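You operate a simulated robot arm through the tools that you are given. There is no shell and no other tool. Be economical: measure what you need, move in short steps, check, and stop when the job is done.

The job below is to be done with a simulated robot arm. You get a single attempt, and the scene is never put back.

## Task
Put one of the green card with the white grips from the top of the assembly table on the top of the parts table. Put the 30 trim slug from the top of the coil bench on the shelf of the crating table and the 20 trim slug on top of the orange pack. Switch the horn switch on. Take the white coil and leave it on the top of the unit table. Fetch the grey pack labelled "3" from the top of the coil bench and set it on the top of the old pallets. Take the blue derusting block on the top of the coil bench and put it away on the top of the timber baulk. Push the chest lid shut. Any order will do. Set down upright: trim slug, grey pack.

Only the result counts: the job must be done as asked and must still hold three seconds after the hand-in. Knocking over, shifting, dropping, spilling or breaking anything else fails it. Lids that push on must go on centred and level and be pressed home; caps that screw on are set level and turned clockwise until they are tight.

## Robot
A 7-joint arm with a two-finger parallel gripper on a trunk, on a base that drives. Base frame: it is fixed to the floor where the robot stands at the start and does not move with it; the origin is under the middle of the robot, x ahead of it, y to its left, z up; the surface under the hand at the start is at about z = 0.84. Readings come in m, degrees, newtons and seconds.
With the tool pointing down near the work surface it reaches from about 0.3 to 0.72 m from the robot's upright axis, wherever it stands. Its first joint turns from -166.0 to 166.0 degrees. Places, roughly: blue derusting block (9x6x5 cm) [-2, -15.6, 0.9]; chest lid [2, -3.6, 1.4]; green card with the white grip [0.5, 0.25, 0.75]; grey pack [-1.75, -16, 1]; horn switch [0.6, -15.4, 1.2]; orange pack [-2, -16.25, 1]; shelf of the crating table [-1.9, -12.3, 0.3]; top of the old pallets [2.7, -13.5, 0.4]; top of the parts table [0.8, 1.2, 0.8]; top of the timber baulk (106x21 cm) [4.96, -4.54, 0.3]; top of the unit table [0, -15.6, 0.8]; trim slug [-2, -16.75, 1]; white coil (14x6x3 cm) [-1.6, -16.1, 0.9]. Payload 3.43 kg.
The TCP is the grasp point between the finger pads, 0.034 m short of the fingertips. In the tool frame z runs along the fingers and y along their closing line. Largest opening 0.128 m; finger width 0.024, thickness 0.012; the body of the gripper, 0.048 by 0.13 m, starts 0.096 m behind the TCP.
Orientation is told as [roll, pitch, yaw] about the base's x, y, z axes, in that order, counted from this pose: with the fingers straight down and closing along the base's y, the tool's x points along the base's -x, its y along +y and its z along -z.

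## Interface
- The arm moves only by the tool jog_arm. Its argument "increments" is a list of rows, each a list of 7 numbers: the shift along the tool's x, y, z in m, then the turn, a rotation vector about the tool's x, y, z in degrees, then the finger opening in m, from 0 to 0.128. In form: [[tx, ty, tz, rx, ry, rz, hand], ...]. A call has 1 to 10 rows; each row is the pose to reach, as a shift and turn from the pose commanded when the call began, along the tool's axes at that moment. Rows are played at 5 a second. More than 0.05 m and 8.6 degrees between two rows, or a gripper value outside its range, and nothing of the call is played. Where a pose cannot be reached the arm comes as near as it can. A force on the tool above 40 N (or 10 N above the force at the start of the call, whichever is more), or a blocked arm, ends the call early, and 0.2 s more pass. The fingers move at their own pace (about 0.108 m/s each) and stop on an object; they squeeze with about 45 N. The grip force told is the motor's: it shows also when the fingers shut on nothing. Time passes only in rows, and 0.2 s behind the last, so rows that repeat a pose let the fingers close. It gives the time, the measured TCP pose, the force on the tool (base axes), the opening and the grip force at its end, in the units of the frame above (readings bear some noise), with the torque about the TCP (base axes, N m) and any sound that the robot's microphone picked up.
- Cameras (640 x 400 px; columns grow to the right, rows downward): "scene" is now at [-0.0046, 0.154, 1.4435]; the picture's right is [-0.06, -1.00, 0.00], its down [-0.59, 0.03, -0.81] and it looks along [0.81, -0.05, -0.59] (base axes); focal length 260 px, centre (320, 200). "wrist" rides on the gripper at [0.076, -0.011, -0.16] in the tool frame; the picture's right is [0.15, 0.99, 0.00], its down [-0.88, 0.13, -0.46] and it looks along [-0.45, 0.07, 0.89] (tool axes); focal length 234 px, centre (320, 200).
- grab_frame(camera): a new picture of that camera. It takes no simulated time.
- lift_body(by): slides the trunk up (or, below 0, down) by that many m; the arm and the scene camera ride with it, the base frame stays. It gives what a move gives, with no picture.
- base_move(legs): drives the robot by 1 to 6 legs, each [ahead, left, turn to the left] in m, m and degrees, along the robot's own axes; the way and the turn of a leg run together, so that a leg with both is an arc; at most 1.5 m and 180 degrees a leg. The arm and the cameras ride along, it lands a little off, and it stops where it bumps. It gives what a move gives.
- turn_head(pan, tilt): turns the head with the scene camera to pan (to the left, within 86 degrees either way) and tilt (down, from -29 to 69), counted from straight ahead of the robot. It gives what a move gives.
- point_at(camera, pixels): for up to 12 pixels [column, row] of the newest picture of that camera ("zoom" is the newest enlarged one), the place [x, y, z] in the base frame of the surface seen there, good to about 0.002 m, but the place of the scene camera against the robot may be out by one fixed shift of up to 0.025 m in any direction. It takes no simulated time.
- inspect(camera, box): a new picture of the part [left, top, right, bottom] of that camera's present view, enlarged. It takes no simulated time.
- close_job(): hands the job in; it is judged then, once.

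Keep the steps short. Do not move on a guess: measure, check each grasp and each placing, and mend mistakes. In all there are 138 turns and 170 pictures (those below and enlarged ones count). Leave the gripper open and the arm clear of the work at the hand-in unless told otherwise, and finish with a single line.

The tools are called by a JSON object that holds its "op" and its "data". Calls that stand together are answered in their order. jog_arm: Moves the arm, as the interface text tells. Its arguments: {"type":"object","properties":{"increments":{"type":"array","items":{"type":"array","items":{"type":"number"}}}},"required":["increments"]} The other tools are called the same way: lift_body (by) slides the trunk up or down; base_move (legs) drives the base; turn_head (pan, tilt) turns the head that bears the scene camera; grab_frame (camera) takes a picture; point_at (camera, pixels) gives the place of the surface under pixels of a picture; inspect (camera, box) takes an enlarged picture of a part of a camera's view; close_job () hands the job in.

At the start:

```text
time: 0.0
eef_pos: [0.461, -0.035, 1.121]
tool_rot: [0.0, 0.1, -0.1]
wrist_force: [-0.2, -0.7, -1.1]
ft_torque: [0.01, -0.01, -0.01]
grip_width: 0.1282
grasp_force: 0.0
trunk travel left (down, up): [-0.15, 0.174]
robot x, y, heading: [-0.0012, -0.0018, -0.1]
head pan, tilt: [-3.3, 36.2]
```

scene: 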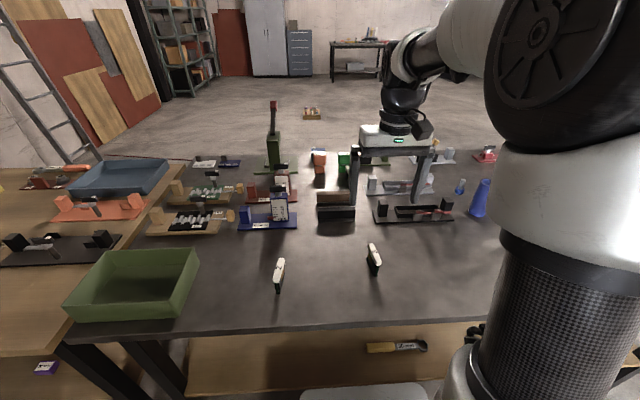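
wrist: 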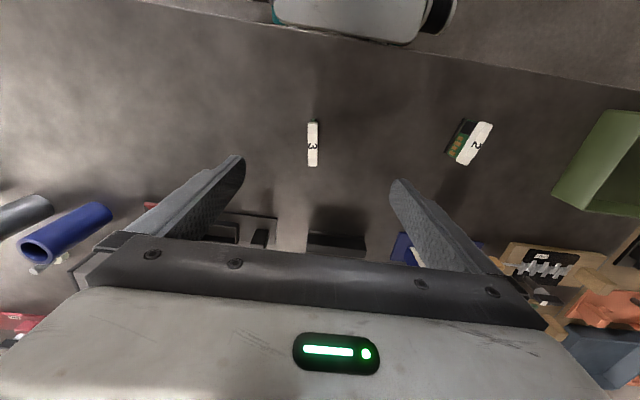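

I see two upright cards with white grips at scene (280,272) and (374,257). First I measure them and enlarge the view.

{"op": "point_at", "data": {"camera": "scene", "pixels": [[281, 262], [277, 284], [371, 246], [377, 268], [320, 280], [240, 190], [40, 230], [20, 300], [110, 290], [140, 240]]}}

{"op": "inspect", "data": {"camera": "wrist", "box": [260, 80, 540, 255]}}

{"op": "point_at", "data": {"camera": "wrist", "pixels": [[312, 125], [312, 162], [308, 142], [317, 142], [488, 125], [465, 160], [380, 120]]}}

```text
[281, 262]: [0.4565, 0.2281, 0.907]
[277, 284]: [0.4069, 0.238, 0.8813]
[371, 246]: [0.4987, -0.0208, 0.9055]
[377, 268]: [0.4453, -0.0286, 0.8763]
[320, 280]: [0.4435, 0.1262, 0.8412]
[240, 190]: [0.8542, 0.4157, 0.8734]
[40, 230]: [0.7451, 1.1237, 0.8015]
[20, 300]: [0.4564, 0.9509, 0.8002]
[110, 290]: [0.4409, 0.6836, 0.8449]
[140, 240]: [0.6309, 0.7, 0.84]
```

```text
2.29 times, centred on (400, 168) of wrist
```

zoom: 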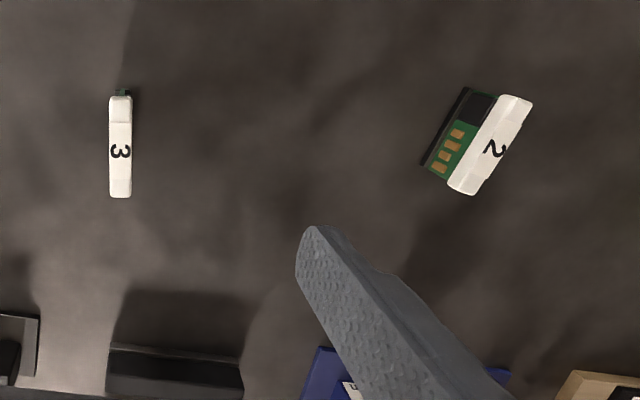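

```text
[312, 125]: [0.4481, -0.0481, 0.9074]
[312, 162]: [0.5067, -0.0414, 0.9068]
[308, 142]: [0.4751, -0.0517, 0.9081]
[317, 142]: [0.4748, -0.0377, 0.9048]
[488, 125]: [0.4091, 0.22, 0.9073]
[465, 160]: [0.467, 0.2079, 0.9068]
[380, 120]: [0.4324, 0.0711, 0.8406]
```

Card "3" has its grip at about (0.477, -0.045), with its top at 0.907, yawed about 7° and alone on the table. I go down over it with the fingers half open and stop before closing.

{"op": "jog_arm", "data": {"increments": [[-0.008, -0.005, 0.045, 0, 0, -3, 0.08], [-0.0165, -0.01, 0.09, 0, 0, -6.5, 0.06], [-0.0165, -0.01, 0.13, 0, 0, -6.5, 0.06], [-0.0165, -0.01, 0.17, 0, 0, -6.5, 0.06], [-0.0165, -0.01, 0.2, 0, 0, -6.5, 0.06], [-0.0165, -0.01, 0.224, 0, 0, -6.5, 0.06], [-0.0165, -0.01, 0.224, 0, 0, -6.5, 0.06]]}}

{"op": "grab_frame", "data": {"camera": "wrist"}}

```text
time: 1.6
eef_pos: [0.4777, -0.0448, 0.897]
tool_rot: [0.0, 0.1, 6.5]
wrist_force: [0.1, 0.0, -0.5]
ft_torque: [0.0, 0.01, -0.01]
grip_width: 0.0601
grasp_force: 0.0
trunk travel left (down, up): [-0.15, 0.174]
robot x, y, heading: [0.0024, -0.0051, -0.2]
head pan, tilt: [-3.3, 36.2]
```

```text
166 pictures are left
```

wrist: 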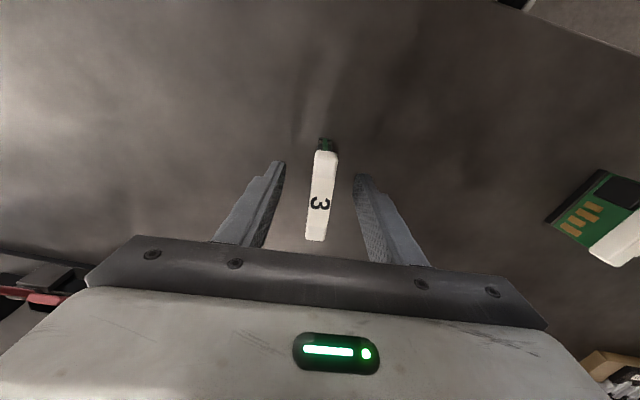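

The grip lies between the fingers. I close on it and lift.

{"op": "jog_arm", "data": {"increments": [[0, 0, 0, 0, 0, 0, 0.02], [0, 0, 0, 0, 0, 0, 0.0], [0, 0, 0, 0, 0, 0, 0.0], [0, 0, -0.03, 0, 0, 0, 0.0], [0, 0, -0.07, 0, 0, 0, 0.0], [0, 0, -0.12, 0, 0, 0, 0.0], [0, 0, -0.16, 0, 0, 0, 0.0], [0, 0, -0.2, 0, 0, 0, 0]]}}

{"op": "turn_head", "data": {"pan": 60, "tilt": 40}}

{"op": "grab_frame", "data": {"camera": "scene"}}

{"op": "grab_frame", "data": {"camera": "wrist"}}

```text
time: 3.4
eef_pos: [0.4783, -0.0448, 1.0969]
tool_rot: [-0.1, 0.1, 6.5]
wrist_force: [-0.5, 0.8, 0.3]
ft_torque: [-0.01, 0.03, 0.0]
grip_width: 0.0151
grasp_force: 44.8
trunk travel left (down, up): [-0.15, 0.174]
robot x, y, heading: [0.0005, -0.0044, -0.1]
head pan, tilt: [-3.3, 36.2]
```

```text
time: 4.7
eef_pos: [0.4775, -0.0445, 1.0967]
tool_rot: [0.1, 0.1, 6.5]
wrist_force: [-0.2, 0.4, -1.4]
ft_torque: [0.02, -0.03, -0.01]
grip_width: 0.0152
grasp_force: 45.0
trunk travel left (down, up): [-0.15, 0.174]
robot x, y, heading: [0.0003, 0.0003, 0.2]
head pan, tilt: [60.0, 40.0]
```

```text
165 pictures are left
```

scene: 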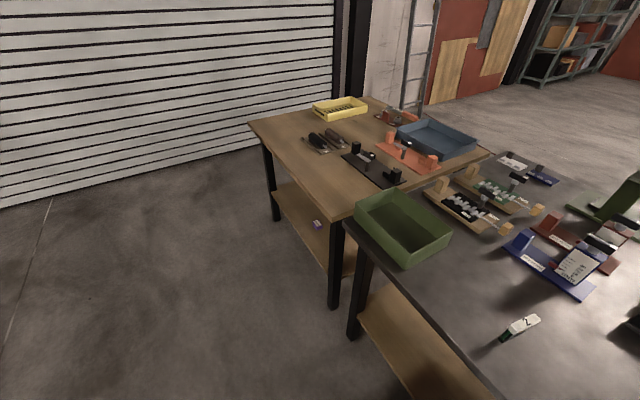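

```text
164 pictures are left
```

wrist: 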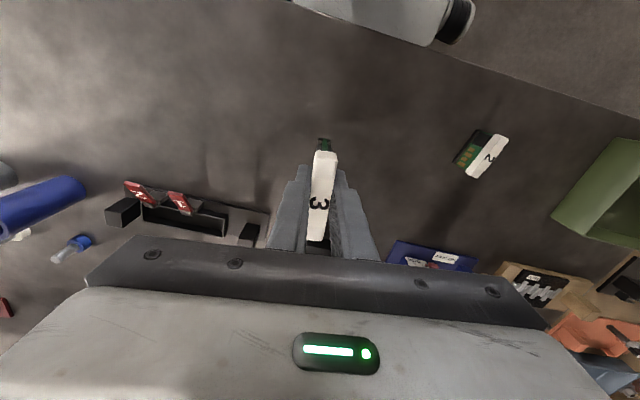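

The card is held (width 0.015). The near part of the parts table is free around (325,185), so I measure spots and edges there.

{"op": "point_at", "data": {"camera": "scene", "pixels": [[325, 185], [310, 170], [340, 218], [249, 123], [350, 178], [290, 140], [330, 200], [335, 305], [353, 222], [345, 380]]}}

```text
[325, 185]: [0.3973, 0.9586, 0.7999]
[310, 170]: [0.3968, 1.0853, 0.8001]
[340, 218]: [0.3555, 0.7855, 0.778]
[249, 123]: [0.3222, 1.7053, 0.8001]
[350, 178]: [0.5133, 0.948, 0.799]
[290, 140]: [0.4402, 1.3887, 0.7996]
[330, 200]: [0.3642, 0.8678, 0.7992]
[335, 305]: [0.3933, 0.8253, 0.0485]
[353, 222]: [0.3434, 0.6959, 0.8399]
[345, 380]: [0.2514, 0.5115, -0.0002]
```

The table edge is at x≈0.34, the same line as here, and the floor is clear. I drive left 1.05 m with the card carried high.

{"op": "base_move", "data": {"legs": [[0, 1.05, 0]]}}

{"op": "grab_frame", "data": {"camera": "wrist"}}

```text
time: 15.1
eef_pos: [0.4774, 1.0064, 1.0975]
tool_rot: [0.0, -0.1, 6.6]
wrist_force: [-0.3, -0.5, -1.0]
ft_torque: [-0.02, 0.03, 0.02]
grip_width: 0.0155
grasp_force: 46.1
trunk travel left (down, up): [-0.15, 0.174]
robot x, y, heading: [-0.0003, 1.0526, 0.1]
head pan, tilt: [60.0, 40.0]
```

```text
163 pictures are left
```

wrist: 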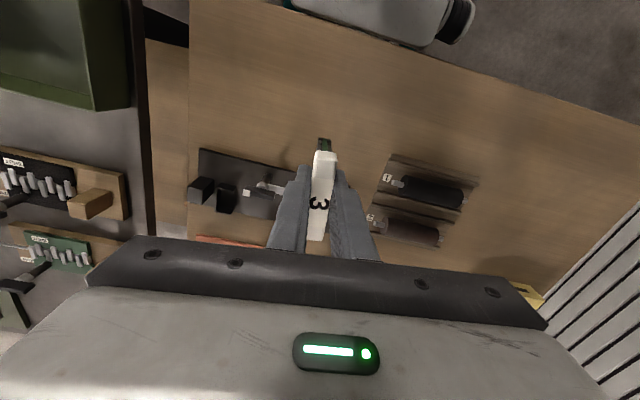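

I measure the fixtures near the spot: the black one at (200,150)–(300,175), the holder at (390,155), and free wood at (290,110).

{"op": "point_at", "data": {"camera": "wrist", "pixels": [[202, 150], [290, 168], [392, 156], [480, 182], [290, 100], [280, 60], [360, 170], [270, 215], [340, 100], [376, 205]]}}

```text
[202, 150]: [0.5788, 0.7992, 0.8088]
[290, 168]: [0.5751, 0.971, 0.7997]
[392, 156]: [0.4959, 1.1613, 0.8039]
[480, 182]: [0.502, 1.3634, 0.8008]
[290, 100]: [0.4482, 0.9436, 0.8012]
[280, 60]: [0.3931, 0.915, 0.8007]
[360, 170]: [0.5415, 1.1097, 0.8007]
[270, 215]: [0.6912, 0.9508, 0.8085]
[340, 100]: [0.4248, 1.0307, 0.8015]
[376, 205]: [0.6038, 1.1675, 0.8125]
```

The spot (0.435, 0.99) on bare wood is clear. I lower to just above contact (TCP z≈0.860).

{"op": "jog_arm", "data": {"increments": [[0.022, -0.004, 0.04, 0, 0, 0, 0], [0.0436, -0.007, 0.08, 0, 0, 0, 0], [0.0436, -0.007, 0.12, 0, 0, 0, 0], [0.0436, -0.007, 0.16, 0, 0, 0, 0], [0.0436, -0.007, 0.2, 0, 0, 0, 0], [0.0436, -0.007, 0.225, 0, 0, 0, 0], [0.0436, -0.007, 0.236, 0, 0, 0, 0], [0.0436, -0.007, 0.24, 0, 0, 0, 0], [0.0436, -0.007, 0.24, 0, 0, 0, 0]]}}

{"op": "grab_frame", "data": {"camera": "wrist"}}

```text
time: 17.1
eef_pos: [0.4335, 0.9959, 0.857]
tool_rot: [0.0, -0.2, 6.7]
wrist_force: [-0.5, 0.5, 4.1]
ft_torque: [-0.04, 0.09, -0.02]
grip_width: 0.0152
grasp_force: 45.1
trunk travel left (down, up): [-0.15, 0.174]
robot x, y, heading: [-0.0016, 1.0511, 0.2]
head pan, tilt: [60.0, 40.0]
```

```text
162 pictures are left
```

wrist: 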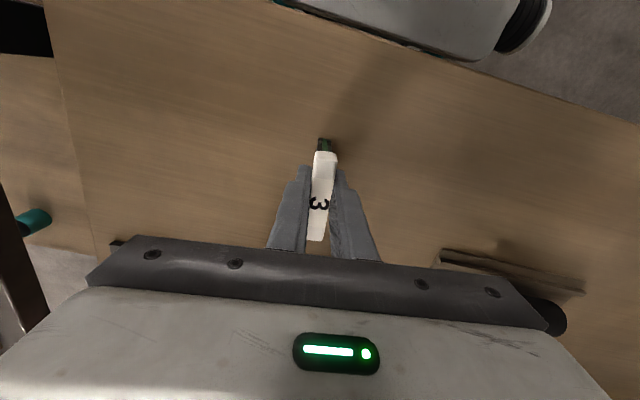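

The force reads 4 N, so it touches the table. I open the fingers and rise straight up.

{"op": "jog_arm", "data": {"increments": [[0, 0, 0, 0, 0, 0, 0.03], [0, 0, 0, 0, 0, 0, 0.05], [0, 0, 0, 0, 0, 0, 0.05], [0, 0, -0.04, 0, 0, 0, 0.05], [0, 0, -0.08, 0, 0, 0, 0.05], [0, 0, -0.13, 0, 0, 0, 0.05], [0, 0, -0.18, 0, 0, 0, 0.05], [0, 0, -0.23, 0, 0, 0, 0.05]]}}

{"op": "grab_frame", "data": {"camera": "wrist"}}

{"op": "turn_head", "data": {"pan": -80, "tilt": 20}}

{"op": "grab_frame", "data": {"camera": "scene"}}

```text
time: 18.9
eef_pos: [0.4343, 0.9957, 1.0868]
tool_rot: [0.0, 0.0, 6.6]
wrist_force: [0.2, -0.1, 0.5]
ft_torque: [0.03, 0.01, -0.02]
grip_width: 0.05
grasp_force: 0.0
trunk travel left (down, up): [-0.15, 0.174]
robot x, y, heading: [-0.0011, 1.0472, -0.3]
head pan, tilt: [60.0, 40.0]
```

```text
161 pictures are left
```

wrist: 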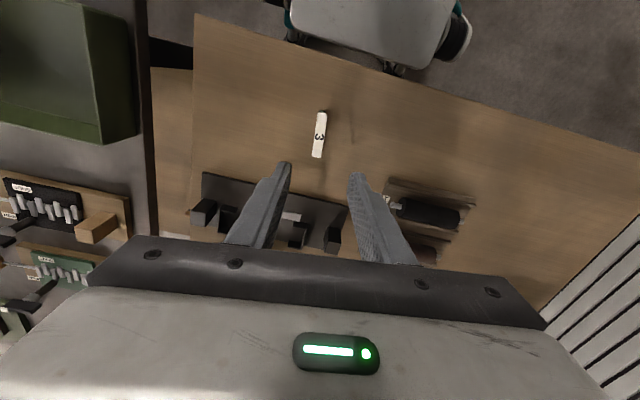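

```text
time: 21.2
eef_pos: [0.4347, 0.9965, 1.0862]
tool_rot: [0.1, 0.0, 6.6]
wrist_force: [0.0, -0.1, -0.1]
ft_torque: [0.0, -0.03, 0.02]
grip_width: 0.05
grasp_force: 0.1
trunk travel left (down, up): [-0.15, 0.174]
robot x, y, heading: [-0.0044, 1.0548, 0.1]
head pan, tilt: [-80.0, 20.0]
```

```text
160 pictures are left
```

scene: 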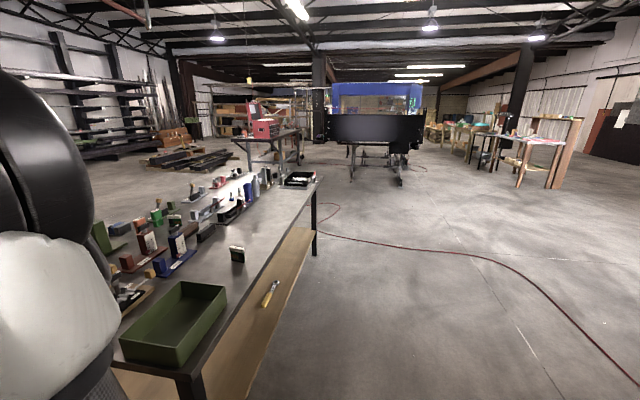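

The card stands on the wood. Next is the chest, the red box at about (265,130). I measure the way ahead, the hose, and the chest.

{"op": "point_at", "data": {"camera": "scene", "pixels": [[265, 125], [315, 183], [330, 228], [480, 258], [300, 135], [360, 205], [400, 183], [380, 120], [520, 185], [270, 105], [430, 250], [282, 165]]}}

{"op": "inspect", "data": {"camera": "scene", "box": [140, 70, 460, 270]}}

```text
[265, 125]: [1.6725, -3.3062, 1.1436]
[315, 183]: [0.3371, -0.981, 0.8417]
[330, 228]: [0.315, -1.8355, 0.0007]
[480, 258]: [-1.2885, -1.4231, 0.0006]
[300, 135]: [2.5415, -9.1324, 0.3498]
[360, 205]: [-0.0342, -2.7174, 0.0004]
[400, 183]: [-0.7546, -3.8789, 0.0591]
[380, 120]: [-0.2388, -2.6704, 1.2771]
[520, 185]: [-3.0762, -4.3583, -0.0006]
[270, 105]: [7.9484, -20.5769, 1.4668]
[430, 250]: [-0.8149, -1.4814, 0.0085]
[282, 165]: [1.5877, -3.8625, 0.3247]
```

```text
2.00 times, centred on (300, 170) of scene
```

zoom: 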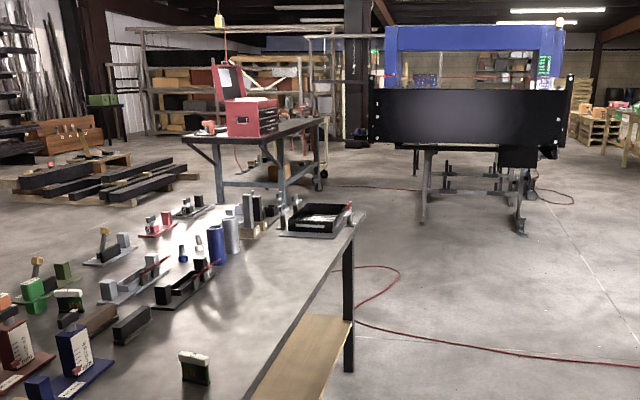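

The floor is clear. I back off, turn right, drive along the table and turn toward the chest.

{"op": "base_move", "data": {"legs": [[-0.6, 0, 0], [0, 0, -90], [1.4, 0, 0], [1.4, 0, 0], [0, 0, 75]]}}

{"op": "turn_head", "data": {"pan": -10, "tilt": 12}}

{"op": "grab_frame", "data": {"camera": "scene"}}

```text
time: 45.0
eef_pos: [-0.1981, -1.9181, 1.0866]
tool_rot: [0.0, 0.0, -9.1]
wrist_force: [-0.7, 0.1, 0.3]
ft_torque: [0.02, -0.01, -0.01]
grip_width: 0.0503
grasp_force: 0.1
trunk travel left (down, up): [-0.15, 0.174]
robot x, y, heading: [-0.5992, -1.7469, -15.4]
head pan, tilt: [-80.0, 20.0]
```

```text
time: 46.4
eef_pos: [-0.1979, -1.9182, 1.0871]
tool_rot: [0.0, 0.0, -9.2]
wrist_force: [0.6, -0.1, 0.5]
ft_torque: [0.03, -0.02, 0.0]
grip_width: 0.0497
grasp_force: 0.1
trunk travel left (down, up): [-0.15, 0.174]
robot x, y, heading: [-0.6011, -1.7449, -15.5]
head pan, tilt: [-10.0, 12.0]
```

```text
158 pictures are left
```

scene: 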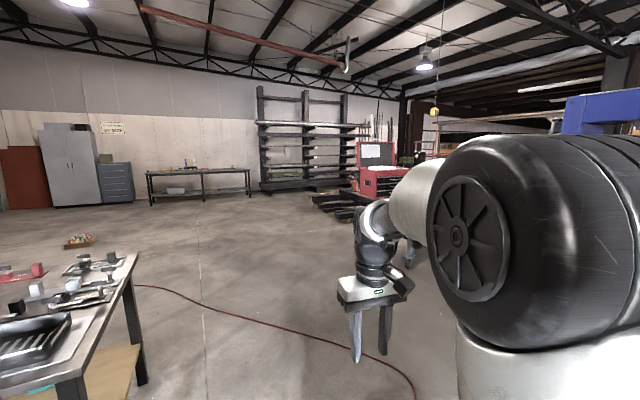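

The chest is at (380,175) with its lid standing open. I measure it in an enlarged view.

{"op": "inspect", "data": {"camera": "scene", "box": [300, 120, 460, 220]}}

{"op": "point_at", "data": {"camera": "scene", "pixels": [[363, 147], [390, 146], [364, 164], [393, 163], [362, 175], [385, 178], [375, 190], [365, 198], [410, 165]]}}

```text
4.00 times, centred on (380, 170) of scene
```

zoom: 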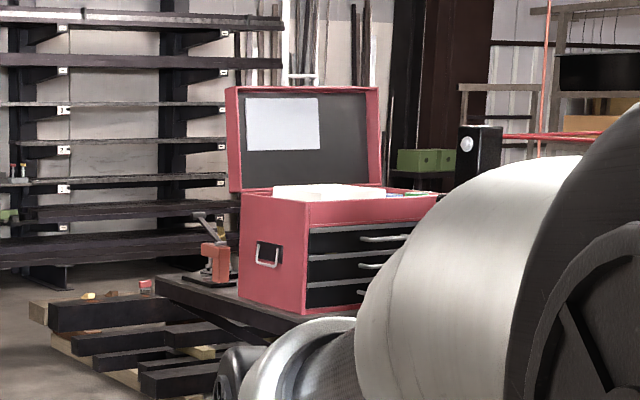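

```text
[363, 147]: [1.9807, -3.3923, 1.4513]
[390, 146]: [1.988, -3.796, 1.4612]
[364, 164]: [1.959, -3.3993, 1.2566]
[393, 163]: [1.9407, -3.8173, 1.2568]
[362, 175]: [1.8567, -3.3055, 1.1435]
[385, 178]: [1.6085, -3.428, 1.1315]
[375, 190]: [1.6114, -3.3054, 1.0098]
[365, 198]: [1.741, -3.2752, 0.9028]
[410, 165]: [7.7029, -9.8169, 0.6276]
```

The chest body spans x 1.6–1.95 and the lid is hinged at x≈1.96, z≈1.22, top at about 1.5. It needs pushing from behind toward −x. I will work from its +y side, so I drive nearer and look.

{"op": "base_move", "data": {"legs": [[1.4, 0, 0], [0.6, 0, 0], [0, 0, -45]]}}

{"op": "turn_head", "data": {"pan": 20, "tilt": 20}}

{"op": "grab_frame", "data": {"camera": "scene"}}

```text
time: 58.5
eef_pos: [1.4864, -2.7061, 1.0871]
tool_rot: [0.0, 0.0, -54.4]
wrist_force: [0.1, 0.8, -0.4]
ft_torque: [0.01, 0.04, 0.0]
grip_width: 0.0496
grasp_force: 0.0
trunk travel left (down, up): [-0.15, 0.174]
robot x, y, heading: [1.322, -2.2998, -60.9]
head pan, tilt: [-10.0, 12.0]
```

```text
time: 59.4
eef_pos: [1.4861, -2.7061, 1.0869]
tool_rot: [0.0, 0.0, -54.3]
wrist_force: [-0.6, -1.6, -0.1]
ft_torque: [-0.03, 0.0, 0.01]
grip_width: 0.0501
grasp_force: 0.0
trunk travel left (down, up): [-0.15, 0.174]
robot x, y, heading: [1.3228, -2.2967, -61.0]
head pan, tilt: [20.0, 20.0]
```

```text
156 pictures are left
```

scene: 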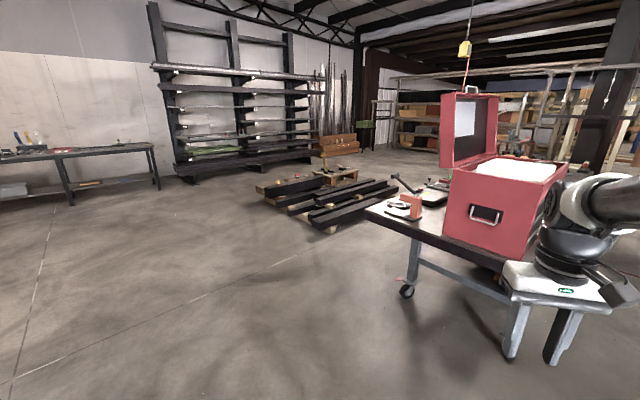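

I see the lid's side from here. I measure the lid outline, the table edge and the floor.

{"op": "inspect", "data": {"camera": "scene", "box": [380, 70, 600, 207]}}

{"op": "point_at", "data": {"camera": "scene", "pixels": [[443, 97], [452, 97], [443, 160], [453, 165], [494, 97], [470, 94], [496, 150], [373, 208], [520, 300], [408, 205], [455, 180], [560, 165]]}}

```text
2.91 times, centred on (490, 138) of scene
```

zoom: 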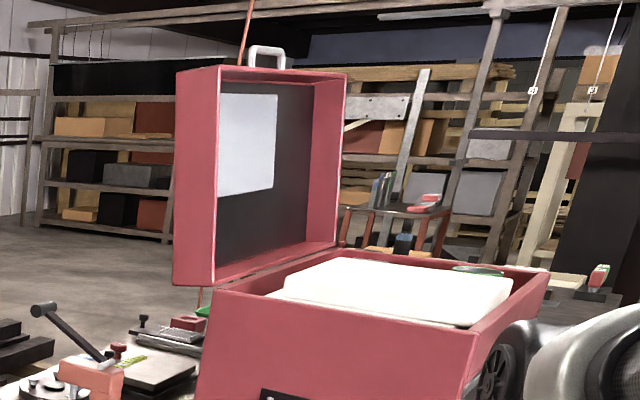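

```text
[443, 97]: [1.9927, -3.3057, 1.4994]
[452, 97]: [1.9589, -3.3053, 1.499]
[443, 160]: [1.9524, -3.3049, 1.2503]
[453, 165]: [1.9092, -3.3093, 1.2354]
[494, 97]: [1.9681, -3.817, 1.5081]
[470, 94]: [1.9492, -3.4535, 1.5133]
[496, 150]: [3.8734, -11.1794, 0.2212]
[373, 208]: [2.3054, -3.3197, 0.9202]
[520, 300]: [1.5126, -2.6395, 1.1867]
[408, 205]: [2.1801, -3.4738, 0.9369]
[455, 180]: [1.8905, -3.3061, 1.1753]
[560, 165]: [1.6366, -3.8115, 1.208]
```

The lid back is at x≈2.02–2.03, its +y side at y≈-3.305 and its top at z≈1.51. I raise the trunk and the closed hand to z≈1.50 here in the free space. Then I move to a stand beside the chest.

{"op": "lift_body", "data": {"by": 0.17}}

{"op": "jog_arm", "data": {"increments": [[0, 0, -0.045, 0, 0, 0, 0], [0, 0, -0.09, 0, 0, 0, 0], [0, 0, -0.135, 0, 0, 0, 0], [0, 0, -0.18, 0, 0, 0, 0], [0, 0, -0.225, 0, 0, 0, 0], [0, 0, -0.25, 0, 0, 3, 0], [0, 0, -0.25, 0, 0, 6.6, 0]]}}

{"op": "base_move", "data": {"legs": [[0, 0, -29], [0, 0.58, 0]]}}

```text
time: 61.3
eef_pos: [1.4866, -2.7057, 1.2561]
tool_rot: [0.1, 0.0, -54.4]
wrist_force: [-0.1, 0.7, 0.6]
ft_torque: [-0.01, 0.05, 0.04]
grip_width: 0.0498
grasp_force: 0.0
trunk travel left (down, up): [-0.32, 0.004]
robot x, y, heading: [1.3241, -2.3004, -61.1]
head pan, tilt: [20.0, 20.0]
```

```text
time: 62.9
eef_pos: [1.4876, -2.7051, 1.5043]
tool_rot: [0.0, 0.0, -61.0]
wrist_force: [-1.3, 0.3, -0.4]
ft_torque: [0.01, -0.01, -0.03]
grip_width: 0.0001
grasp_force: 33.0
trunk travel left (down, up): [-0.32, 0.004]
robot x, y, heading: [1.3254, -2.3054, -61.1]
head pan, tilt: [20.0, 20.0]
```

```text
time: 70.4
eef_pos: [1.8485, -2.7301, 1.5059]
tool_rot: [-0.1, 0.0, -89.6]
wrist_force: [-0.7, 0.4, 0.2]
ft_torque: [-0.02, 0.01, -0.03]
grip_width: 0.0001
grasp_force: 33.1
trunk travel left (down, up): [-0.32, 0.004]
robot x, y, heading: [1.9028, -2.2917, -89.4]
head pan, tilt: [20.0, 20.0]
```

I move the hand left to x≈2.10 and drive forward 0.5 m. Then I check against the lid with a picture.

{"op": "jog_arm", "data": {"increments": [[0, 0.045, 0, 0, 0, 0, 0], [0, 0.09, 0, 0, 0, 0, 0], [0, 0.135, 0, 0, 0, 0, 0], [0, 0.18, 0, 0, 0, 0, 0], [0, 0.225, 0, 0, 0, 0, 0], [0, 0.255, 0, 0, 0, 0, 0], [0, 0.255, 0, 0, 0, 0, 0]]}}

{"op": "base_move", "data": {"legs": [[0.5, 0, 0]]}}

{"op": "turn_head", "data": {"pan": 0, "tilt": 15}}

{"op": "grab_frame", "data": {"camera": "scene"}}

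{"op": "grab_frame", "data": {"camera": "wrist"}}

```text
time: 72.0
eef_pos: [2.1043, -2.7279, 1.5064]
tool_rot: [-0.1, 0.1, -89.5]
wrist_force: [0.2, 0.2, -0.4]
ft_torque: [-0.02, 0.0, 0.03]
grip_width: 0.0002
grasp_force: 32.8
trunk travel left (down, up): [-0.32, 0.004]
robot x, y, heading: [1.8994, -2.2945, -89.6]
head pan, tilt: [20.0, 20.0]
```

```text
time: 75.0
eef_pos: [2.1067, -3.2269, 1.5064]
tool_rot: [0.1, -0.1, -89.8]
wrist_force: [0.7, -0.2, 0.1]
ft_torque: [0.0, -0.02, 0.0]
grip_width: 0.0001
grasp_force: 33.2
trunk travel left (down, up): [-0.32, 0.004]
robot x, y, heading: [1.9055, -2.7957, -89.6]
head pan, tilt: [20.0, 20.0]
```

```text
time: 75.8
eef_pos: [2.1067, -3.2268, 1.5056]
tool_rot: [0.0, 0.0, -89.7]
wrist_force: [-0.8, 0.4, 0.4]
ft_torque: [-0.01, 0.0, 0.0]
grip_width: 0.0
grasp_force: 33.1
trunk travel left (down, up): [-0.32, 0.004]
robot x, y, heading: [1.9044, -2.799, -89.6]
head pan, tilt: [0.0, 15.0]
```

```text
154 pictures are left
```

scene: 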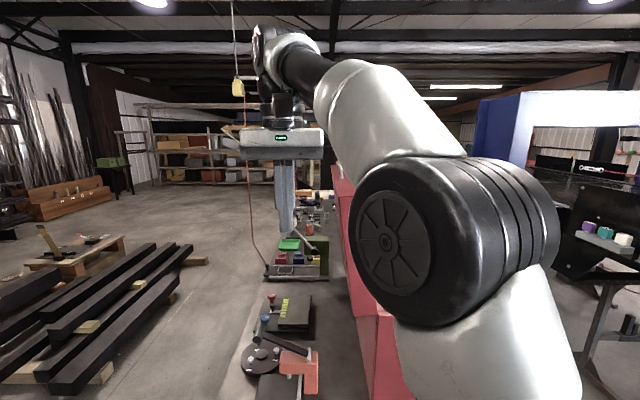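

```text
153 pictures are left
```

wrist: 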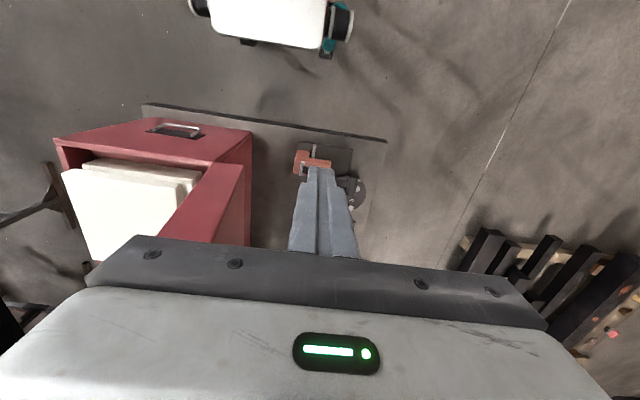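

The wrist camera sees the lid from above, with its side top edge near (205–242,168). I measure it.

{"op": "point_at", "data": {"camera": "wrist", "pixels": [[208, 170], [238, 168], [232, 200], [180, 215], [248, 200], [247, 140], [215, 170], [70, 150]]}}

```text
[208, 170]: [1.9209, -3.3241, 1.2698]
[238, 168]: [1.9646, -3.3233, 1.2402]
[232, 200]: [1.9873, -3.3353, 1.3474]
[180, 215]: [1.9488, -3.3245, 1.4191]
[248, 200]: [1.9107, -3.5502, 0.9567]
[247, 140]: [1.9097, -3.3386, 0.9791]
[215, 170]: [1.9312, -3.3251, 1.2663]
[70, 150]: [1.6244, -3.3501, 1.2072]
```

The lid leans back about 10° with its back at x≈2.01 at working height. I move the closed fingers behind it, to y≈-3.37 and z≈1.476.

{"op": "jog_arm", "data": {"increments": [[-0.045, 0, 0.01, 0, 0, 0, 0], [-0.09, 0, 0.02, 0, 0, 0, 0], [-0.13, 0, 0.03, 0, 0, 0, 0], [-0.145, 0, 0.03, 0, 0, 0, 0], [-0.145, 0, 0.03, 0, 0, 0, 0]]}}

{"op": "grab_frame", "data": {"camera": "wrist"}}

```text
time: 77.0
eef_pos: [2.0979, -3.3324, 1.4478]
tool_rot: [-0.1, 0.3, -89.7]
wrist_force: [0.1, -2.0, -0.3]
ft_torque: [0.22, 0.01, -0.01]
grip_width: 0.0001
grasp_force: 32.7
out of reach, approached as far as the arm can: row 1, 2, 3, 4, 5
trunk travel left (down, up): [-0.32, 0.004]
robot x, y, heading: [1.9027, -2.7961, -89.6]
head pan, tilt: [0.0, 15.0]
```

```text
152 pictures are left
```

wrist: 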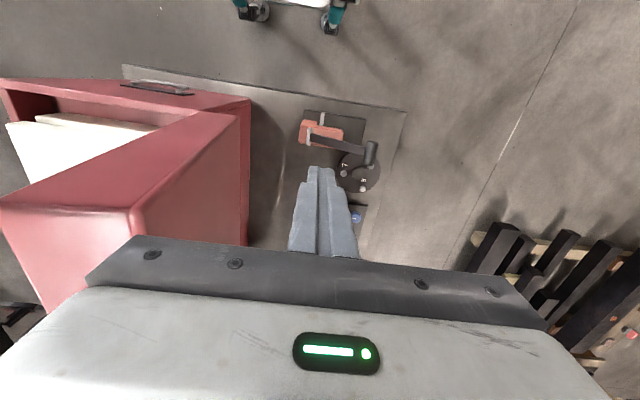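

The arm reached its limit, but nothing was touched. I pull the hand back a little and bring the base 0.13 m nearer.

{"op": "jog_arm", "data": {"increments": [[0.05, 0, 0, 0, 0, 0, 0], [0.09, 0, 0, 0, 0, 0, 0], [0.12, 0, 0, 0, 0, 0, 0], [0.12, 0, 0, 0, 0, 0, 0]]}}

{"op": "base_move", "data": {"legs": [[0.13, 0, 0]]}}

{"op": "grab_frame", "data": {"camera": "wrist"}}

```text
time: 78.0
eef_pos: [2.0966, -3.2059, 1.4509]
tool_rot: [0.0, 0.1, -89.6]
wrist_force: [0.4, 0.5, -0.4]
ft_torque: [-0.04, 0.05, -0.05]
grip_width: 0.0002
grasp_force: 32.9
trunk travel left (down, up): [-0.32, 0.004]
robot x, y, heading: [1.9048, -2.7922, -89.5]
head pan, tilt: [0.0, 15.0]
```

```text
time: 79.3
eef_pos: [2.0987, -3.3348, 1.4501]
tool_rot: [0.0, 0.0, -89.7]
wrist_force: [0.6, -0.1, -0.7]
ft_torque: [0.04, -0.04, -0.01]
grip_width: 0.0
grasp_force: 33.3
trunk travel left (down, up): [-0.32, 0.004]
robot x, y, heading: [1.9082, -2.9232, -89.8]
head pan, tilt: [0.0, 15.0]
```

```text
151 pictures are left
```

wrist: 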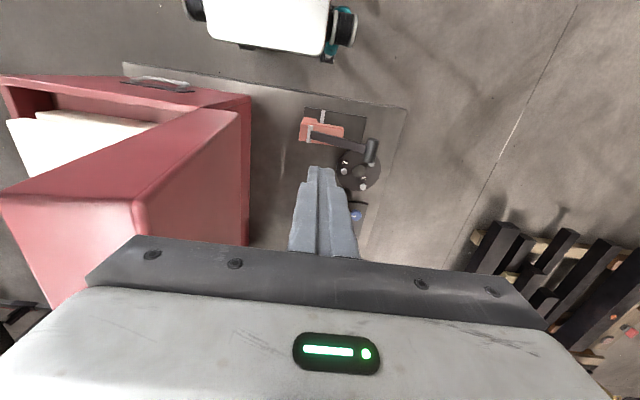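

Clear. Now I move the fingers behind the lid and push it in an arc toward −x.

{"op": "jog_arm", "data": {"increments": [[-0.045, 0, -0.02, 0, 0, 0, 0], [-0.055, -0.04, -0.026, 0, 0, 0, 0], [-0.055, -0.08, -0.026, 0, 0, 0, 0], [-0.055, -0.117, -0.039, 0, 0, 0, 0], [-0.055, -0.156, -0.046, 0, 0, 0, 0], [-0.055, -0.196, -0.045, 0, 0, 0, 0], [-0.055, -0.234, -0.037, 0, 0, 0, 0], [-0.055, -0.272, -0.023, 0, 0, 0, 0], [-0.055, -0.306, -0.003, 0, 0, 0, 0]]}}

{"op": "grab_frame", "data": {"camera": "wrist"}}

```text
time: 81.3
eef_pos: [1.793, -3.3921, 1.4529]
tool_rot: [0.0, 0.0, -89.7]
wrist_force: [1.1, -0.4, 0.0]
ft_torque: [-0.01, -0.03, -0.01]
grip_width: 0.0
grasp_force: 32.8
trunk travel left (down, up): [-0.32, 0.004]
robot x, y, heading: [1.9055, -2.9218, -89.6]
head pan, tilt: [0.0, 15.0]
```

```text
150 pictures are left
```

wrist: 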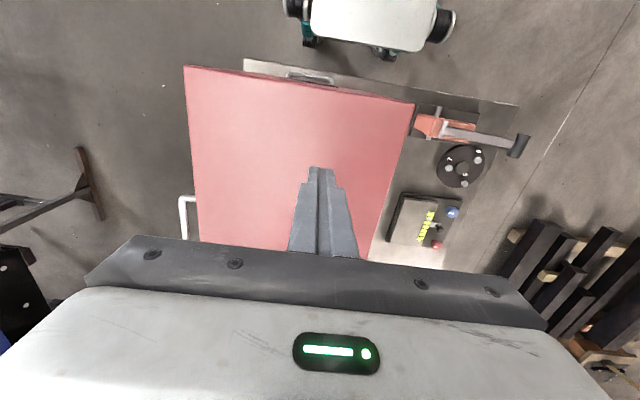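

The lid now shows from above as a red plate. I measure whether it lies level.

{"op": "point_at", "data": {"camera": "wrist", "pixels": [[195, 75], [198, 200], [405, 110], [380, 190], [270, 150], [191, 210]]}}

```text
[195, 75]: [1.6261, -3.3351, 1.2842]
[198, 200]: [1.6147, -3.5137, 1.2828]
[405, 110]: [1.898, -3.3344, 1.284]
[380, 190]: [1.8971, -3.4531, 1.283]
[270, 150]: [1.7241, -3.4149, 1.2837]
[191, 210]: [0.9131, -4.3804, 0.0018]
```

The lid lies level at z 1.284. I give it one gentle press near the front to make sure it is home, then rise.

{"op": "jog_arm", "data": {"increments": [[-0.03, -0.03, 0.03, 0, 0, 0, 0], [-0.05, -0.06, 0.06, 0, 0, 0, 0], [-0.05, -0.08, 0.09, 0, 0, 0, 0], [-0.05, -0.08, 0.115, 0, 0, 0, 0], [-0.05, -0.08, 0.127, 0, 0, 0, 0], [-0.05, -0.08, 0.133, 0, 0, 0, 0], [-0.05, -0.08, 0.137, 0, 0, 0, 0], [-0.05, -0.08, 0.14, 0, 0, 0, 0], [-0.05, -0.08, 0.1, 0, 0, 0, 0]]}}

{"op": "jog_arm", "data": {"increments": [[0, 0, -0.04, 0, 0, 0, 0], [0.04, 0.04, -0.06, 0, 0, 0, 0], [0.08, 0.08, -0.06, 0, 0, 0, 0]]}}

{"op": "grab_frame", "data": {"camera": "wrist"}}

```text
refused: row 1 steps farther than a row can; nothing moved
```

```text
refused: row 2 steps farther than a row can; nothing moved
```

```text
149 pictures are left
```

wrist: 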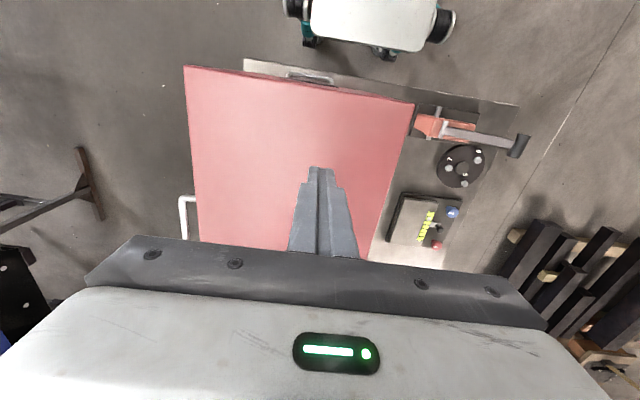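

The row steps were too long and nothing moved. I press again with shorter steps.

{"op": "jog_arm", "data": {"increments": [[-0.02, -0.03, 0.03, 0, 0, 0, 0], [-0.04, -0.055, 0.06, 0, 0, 0, 0], [-0.05, -0.08, 0.09, 0, 0, 0, 0], [-0.05, -0.08, 0.115, 0, 0, 0, 0], [-0.05, -0.08, 0.127, 0, 0, 0, 0], [-0.05, -0.08, 0.133, 0, 0, 0, 0], [-0.05, -0.08, 0.137, 0, 0, 0, 0], [-0.05, -0.08, 0.14, 0, 0, 0, 0], [-0.05, -0.08, 0.12, 0, 0, 0, 0], [-0.05, -0.08, 0.09, 0, 0, 0, 0]]}}

```text
time: 83.5
eef_pos: [1.7122, -3.4412, 1.3625]
tool_rot: [-0.1, 0.1, -89.7]
wrist_force: [0.6, -0.2, 0.6]
ft_torque: [0.0, 0.0, -0.01]
grip_width: 0.0
grasp_force: 33.3
trunk travel left (down, up): [-0.32, 0.004]
robot x, y, heading: [1.9033, -2.9259, -89.5]
head pan, tilt: [0.0, 15.0]
```

The lid is pressed home. I raise and retract the hand, back off, and survey the way to the coil bench (about 13 m to −y).

{"op": "jog_arm", "data": {"increments": [[0.02, 0.03, -0.03, 0, 0, 0, 0.03], [0.05, 0.06, -0.05, 0, 0, 0, 0.03], [0.08, 0.09, -0.07, 0, 0, 0, 0.03], [0.11, 0.12, -0.07, 0, 0, 0, 0.03]]}}

{"op": "base_move", "data": {"legs": [[-0.5, 0, 0]]}}

{"op": "turn_head", "data": {"pan": 35, "tilt": 15}}

{"op": "grab_frame", "data": {"camera": "scene"}}

{"op": "turn_head", "data": {"pan": -50, "tilt": 10}}

{"op": "grab_frame", "data": {"camera": "scene"}}

```text
time: 84.5
eef_pos: [1.8317, -3.3302, 1.4319]
tool_rot: [-0.1, 0.0, -89.7]
wrist_force: [-0.3, 0.0, 0.0]
ft_torque: [-0.01, 0.0, -0.02]
grip_width: 0.0301
grasp_force: 0.1
trunk travel left (down, up): [-0.32, 0.004]
robot x, y, heading: [1.9056, -2.9214, -89.5]
head pan, tilt: [0.0, 15.0]
```

```text
time: 87.4
eef_pos: [1.8294, -2.8364, 1.4326]
tool_rot: [0.0, 0.0, -89.4]
wrist_force: [0.0, 0.7, -0.9]
ft_torque: [-0.03, -0.01, 0.01]
grip_width: 0.0298
grasp_force: 0.1
trunk travel left (down, up): [-0.32, 0.004]
robot x, y, heading: [1.9001, -2.4245, -89.8]
head pan, tilt: [0.0, 15.0]
```

```text
time: 88.4
eef_pos: [1.83, -2.8348, 1.4333]
tool_rot: [0.0, 0.0, -89.4]
wrist_force: [0.9, -0.8, 0.0]
ft_torque: [0.0, -0.02, 0.02]
grip_width: 0.0302
grasp_force: 0.1
trunk travel left (down, up): [-0.32, 0.004]
robot x, y, heading: [1.9004, -2.427, -89.3]
head pan, tilt: [35.0, 15.0]
```

```text
148 pictures are left
```

scene: 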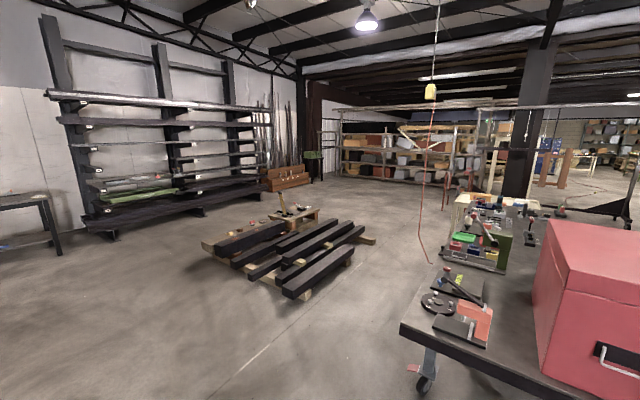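

```text
time: 90.0
eef_pos: [1.8289, -2.8357, 1.4326]
tool_rot: [0.0, 0.0, -89.6]
wrist_force: [-0.2, -0.6, 0.5]
ft_torque: [-0.02, -0.03, 0.01]
grip_width: 0.0301
grasp_force: 0.0
trunk travel left (down, up): [-0.32, 0.004]
robot x, y, heading: [1.9003, -2.4261, -89.3]
head pan, tilt: [-50.0, 10.0]
```

```text
147 pictures are left
```

scene: 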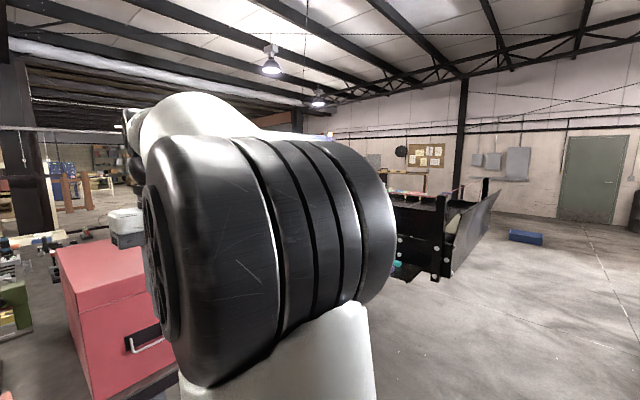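

The open way lies west of the black machine. I drive west along y≈-1.9 to x≈-1.9, turn south and look.

{"op": "base_move", "data": {"legs": [[-0.55, 0, 0], [0, 0, -90], [1.4, 0, 0], [1.4, 0, 0], [1.1, 0, 0], [0, 0, 90]]}}

{"op": "turn_head", "data": {"pan": 0, "tilt": 8}}

{"op": "grab_frame", "data": {"camera": "scene"}}

{"op": "point_at", "data": {"camera": "scene", "pixels": [[320, 300], [320, 230], [250, 230], [180, 250], [220, 200], [150, 200], [260, 185], [320, 190], [200, 180], [280, 170], [120, 230], [400, 230]]}}

```text
time: 119.5
eef_pos: [-2.0781, -2.2837, 1.4324]
tool_rot: [0.0, -0.1, -89.7]
wrist_force: [-0.9, 0.9, -0.4]
ft_torque: [0.01, -0.02, -0.01]
grip_width: 0.03
grasp_force: 0.0
trunk travel left (down, up): [-0.32, 0.004]
robot x, y, heading: [-2.0063, -1.875, -89.7]
head pan, tilt: [-50.0, 10.0]
```

```text
time: 120.6
eef_pos: [-2.078, -2.2829, 1.4325]
tool_rot: [0.0, 0.0, -89.7]
wrist_force: [0.3, -0.6, 0.3]
ft_torque: [0.02, 0.01, 0.03]
grip_width: 0.0302
grasp_force: 0.2
trunk travel left (down, up): [-0.32, 0.004]
robot x, y, heading: [-2.004, -1.8746, -89.8]
head pan, tilt: [0.0, 8.0]
```

```text
146 pictures are left
```

scene: 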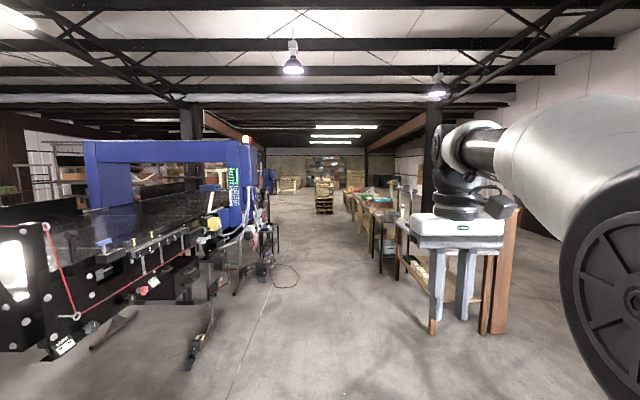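

```text
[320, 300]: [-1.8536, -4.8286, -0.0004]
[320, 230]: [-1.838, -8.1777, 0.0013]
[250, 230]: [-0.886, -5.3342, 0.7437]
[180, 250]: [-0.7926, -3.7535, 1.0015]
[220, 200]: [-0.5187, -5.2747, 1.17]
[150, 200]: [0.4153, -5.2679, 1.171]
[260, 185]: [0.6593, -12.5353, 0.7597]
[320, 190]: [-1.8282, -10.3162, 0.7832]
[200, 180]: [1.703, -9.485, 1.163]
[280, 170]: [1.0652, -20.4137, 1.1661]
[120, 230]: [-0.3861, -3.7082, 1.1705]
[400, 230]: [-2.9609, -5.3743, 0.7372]
```

The lane near x≈-1.75 is clear to about y=-9. I shift slightly left and drive 5.5 m ahead.

{"op": "base_move", "data": {"legs": [[0, 0.2, 0], [1.4, 0, 0], [1.4, 0, 0], [1.4, 0, 0], [1.3, 0, 0]]}}

{"op": "grab_frame", "data": {"camera": "scene"}}

{"op": "point_at", "data": {"camera": "scene", "pixels": [[320, 300], [320, 230], [250, 230], [220, 200], [260, 185], [320, 190], [200, 180], [280, 180], [400, 230], [300, 210], [350, 190], [340, 210]]}}

```text
time: 149.1
eef_pos: [-1.8283, -7.7809, 1.4318]
tool_rot: [0.0, 0.0, -89.7]
wrist_force: [0.2, 0.8, 0.2]
ft_torque: [0.02, 0.01, 0.04]
grip_width: 0.0299
grasp_force: 0.1
trunk travel left (down, up): [-0.32, 0.004]
robot x, y, heading: [-1.7576, -7.3727, -89.8]
head pan, tilt: [0.0, 8.0]
```

```text
145 pictures are left
```

scene: 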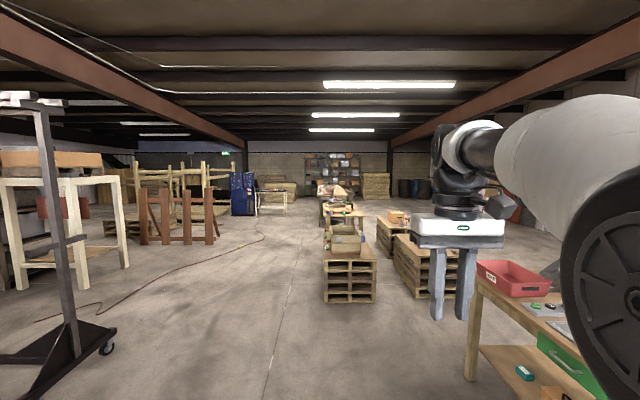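

```text
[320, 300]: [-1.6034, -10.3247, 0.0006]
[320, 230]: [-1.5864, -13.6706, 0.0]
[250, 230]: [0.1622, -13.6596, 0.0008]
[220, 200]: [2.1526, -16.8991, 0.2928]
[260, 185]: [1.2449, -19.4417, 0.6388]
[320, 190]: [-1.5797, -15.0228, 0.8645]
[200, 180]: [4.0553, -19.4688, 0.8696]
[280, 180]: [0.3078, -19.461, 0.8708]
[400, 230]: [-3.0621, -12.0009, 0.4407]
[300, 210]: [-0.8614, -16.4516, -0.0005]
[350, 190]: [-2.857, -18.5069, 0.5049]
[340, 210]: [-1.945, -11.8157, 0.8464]
```

There is a pallet stack at (345,240) near (-1.95,-11.8), and the benches are behind it. I shift left to x≈-0.8 and drive on to y≈-11.5.

{"op": "base_move", "data": {"legs": [[0, 0.95, 0], [1.4, 0, 0], [1.4, 0, 0], [1.4, 0, 0]]}}

{"op": "turn_head", "data": {"pan": -15, "tilt": 12}}

{"op": "grab_frame", "data": {"camera": "scene"}}

{"op": "turn_head", "data": {"pan": 50, "tilt": 12}}

{"op": "grab_frame", "data": {"camera": "scene"}}

{"op": "point_at", "data": {"camera": "scene", "pixels": [[320, 230], [320, 260], [250, 230], [400, 230], [450, 200], [550, 200], [500, 180], [400, 180], [350, 200]]}}

```text
time: 155.6
eef_pos: [-1.1415, -7.7749, 1.4322]
tool_rot: [0.0, -0.1, -88.9]
wrist_force: [-0.3, -0.6, -0.2]
ft_torque: [0.02, 0.04, 0.01]
grip_width: 0.0299
grasp_force: 0.0
trunk travel left (down, up): [-0.32, 0.004]
robot x, y, heading: [-1.074, -7.3663, -89.1]
head pan, tilt: [0.0, 8.0]
stopped in leg 1: the robot was blocked; the commanded pose is now the measured one
```

```text
time: 156.3
eef_pos: [-1.1425, -7.7754, 1.4337]
tool_rot: [-0.1, 0.0, -88.8]
wrist_force: [-0.2, 0.1, 0.7]
ft_torque: [0.01, 0.01, 0.02]
grip_width: 0.0301
grasp_force: 0.0
trunk travel left (down, up): [-0.32, 0.004]
robot x, y, heading: [-1.0736, -7.3689, -89.1]
head pan, tilt: [-15.0, 12.0]
```

```text
144 pictures are left
```

scene: 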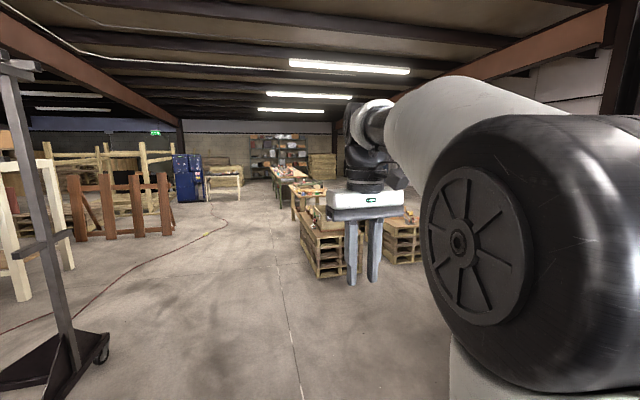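

```text
time: 157.7
eef_pos: [-1.1413, -7.776, 1.4336]
tool_rot: [0.1, 0.0, -88.8]
wrist_force: [-0.9, 0.1, -0.3]
ft_torque: [-0.02, 0.01, 0.0]
grip_width: 0.0303
grasp_force: 0.0
trunk travel left (down, up): [-0.32, 0.004]
robot x, y, heading: [-1.0745, -7.3655, -89.0]
head pan, tilt: [50.0, 12.0]
```

```text
143 pictures are left
```

scene: 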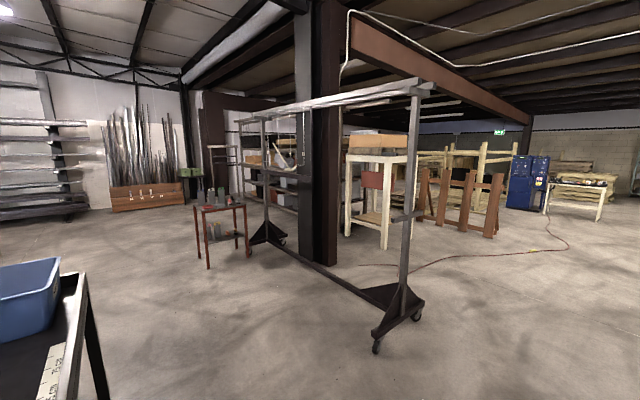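

```text
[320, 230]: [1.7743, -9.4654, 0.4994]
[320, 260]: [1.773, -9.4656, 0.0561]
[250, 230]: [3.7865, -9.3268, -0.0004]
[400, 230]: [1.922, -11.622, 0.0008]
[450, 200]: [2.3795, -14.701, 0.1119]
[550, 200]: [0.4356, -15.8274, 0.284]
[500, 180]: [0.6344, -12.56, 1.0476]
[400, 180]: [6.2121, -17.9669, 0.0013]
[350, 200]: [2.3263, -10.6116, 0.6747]
```

The base bumped the table with the blue bin on my left and stopped. I move right again, drive ahead and look at the benches.

{"op": "base_move", "data": {"legs": [[0, -0.15, 0], [1.4, 0, 0], [1.3, 0, 0], [1.0, 0.5, 0]]}}

{"op": "turn_head", "data": {"pan": 5, "tilt": 12}}

{"op": "grab_frame", "data": {"camera": "scene"}}

{"op": "point_at", "data": {"camera": "scene", "pixels": [[320, 230], [320, 260], [250, 230], [280, 200], [360, 210], [380, 240], [370, 190], [330, 190], [250, 190]]}}

```text
time: 177.8
eef_pos: [-0.7375, -11.4546, 1.4331]
tool_rot: [0.1, 0.0, -88.2]
wrist_force: [0.2, -0.6, 0.2]
ft_torque: [0.01, -0.03, -0.02]
grip_width: 0.03
grasp_force: 0.0
trunk travel left (down, up): [-0.32, 0.004]
robot x, y, heading: [-0.6753, -11.0426, -88.4]
head pan, tilt: [50.0, 12.0]
```

```text
time: 178.9
eef_pos: [-0.7378, -11.4558, 1.4327]
tool_rot: [0.0, 0.0, -88.2]
wrist_force: [0.5, 0.0, 0.3]
ft_torque: [0.0, 0.03, -0.01]
grip_width: 0.0301
grasp_force: 0.0
trunk travel left (down, up): [-0.32, 0.004]
robot x, y, heading: [-0.6713, -11.0448, -88.7]
head pan, tilt: [5.0, 12.0]
```

```text
142 pictures are left
```

scene: 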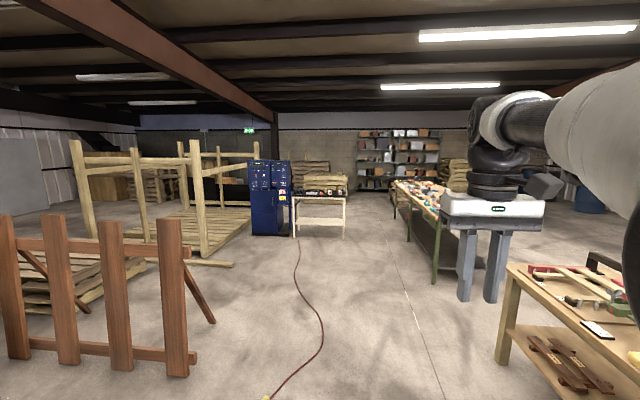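

```text
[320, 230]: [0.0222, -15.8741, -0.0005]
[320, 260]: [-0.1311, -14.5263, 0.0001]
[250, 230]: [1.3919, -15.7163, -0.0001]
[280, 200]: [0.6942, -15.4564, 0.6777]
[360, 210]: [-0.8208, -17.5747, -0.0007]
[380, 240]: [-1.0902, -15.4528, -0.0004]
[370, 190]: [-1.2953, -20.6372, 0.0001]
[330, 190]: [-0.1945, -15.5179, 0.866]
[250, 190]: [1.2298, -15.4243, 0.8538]
```

I see the blue cabinet (horn switch) at about x 0.7, the unit table left of x=0 and the coil bench at right. I drive to (-0.85,-15.6) and face the bench.

{"op": "base_move", "data": {"legs": [[1.4, 0, 0], [1.4, 0, 0], [1.4, -0.25, 0], [0.4, 0, 0], [0, 0, -91.5]]}}

{"op": "turn_head", "data": {"pan": 15, "tilt": 35}}

{"op": "grab_frame", "data": {"camera": "scene"}}

{"op": "grab_frame", "data": {"camera": "wrist"}}

```text
time: 205.1
eef_pos: [-1.2871, -15.5485, 1.433]
tool_rot: [-0.1, 0.0, 178.7]
wrist_force: [0.5, 0.1, -0.4]
ft_torque: [0.0, 0.03, -0.01]
grip_width: 0.03
grasp_force: 0.1
trunk travel left (down, up): [-0.32, 0.004]
robot x, y, heading: [-0.8849, -15.6332, 178.8]
head pan, tilt: [5.0, 12.0]
```

```text
time: 206.0
eef_pos: [-1.2852, -15.5468, 1.4326]
tool_rot: [0.0, 0.0, 178.8]
wrist_force: [0.8, 0.7, 0.4]
ft_torque: [-0.03, -0.01, -0.01]
grip_width: 0.0301
grasp_force: 0.1
trunk travel left (down, up): [-0.32, 0.004]
robot x, y, heading: [-0.8817, -15.6312, 178.5]
head pan, tilt: [15.0, 35.0]
```

```text
141 pictures are left
```

scene: 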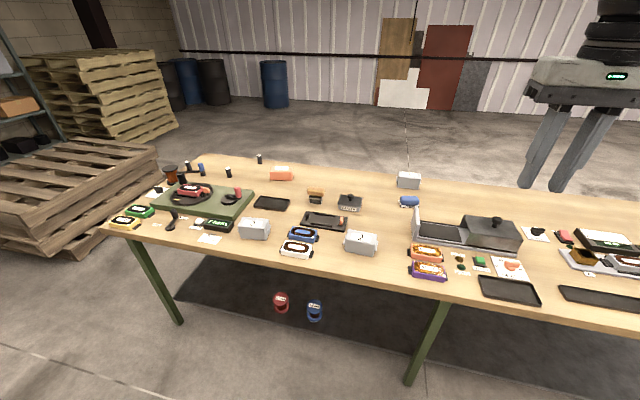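

```text
140 pictures are left
```

wrist: 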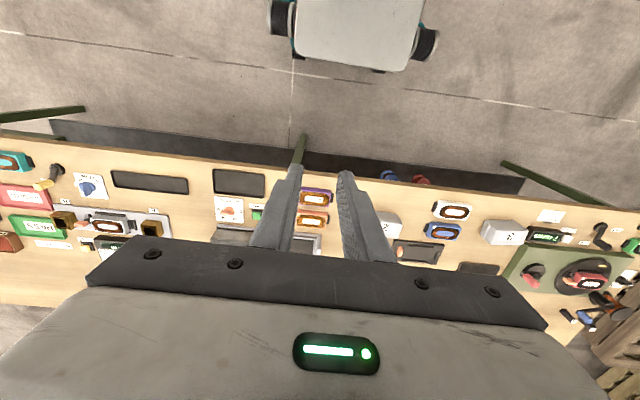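

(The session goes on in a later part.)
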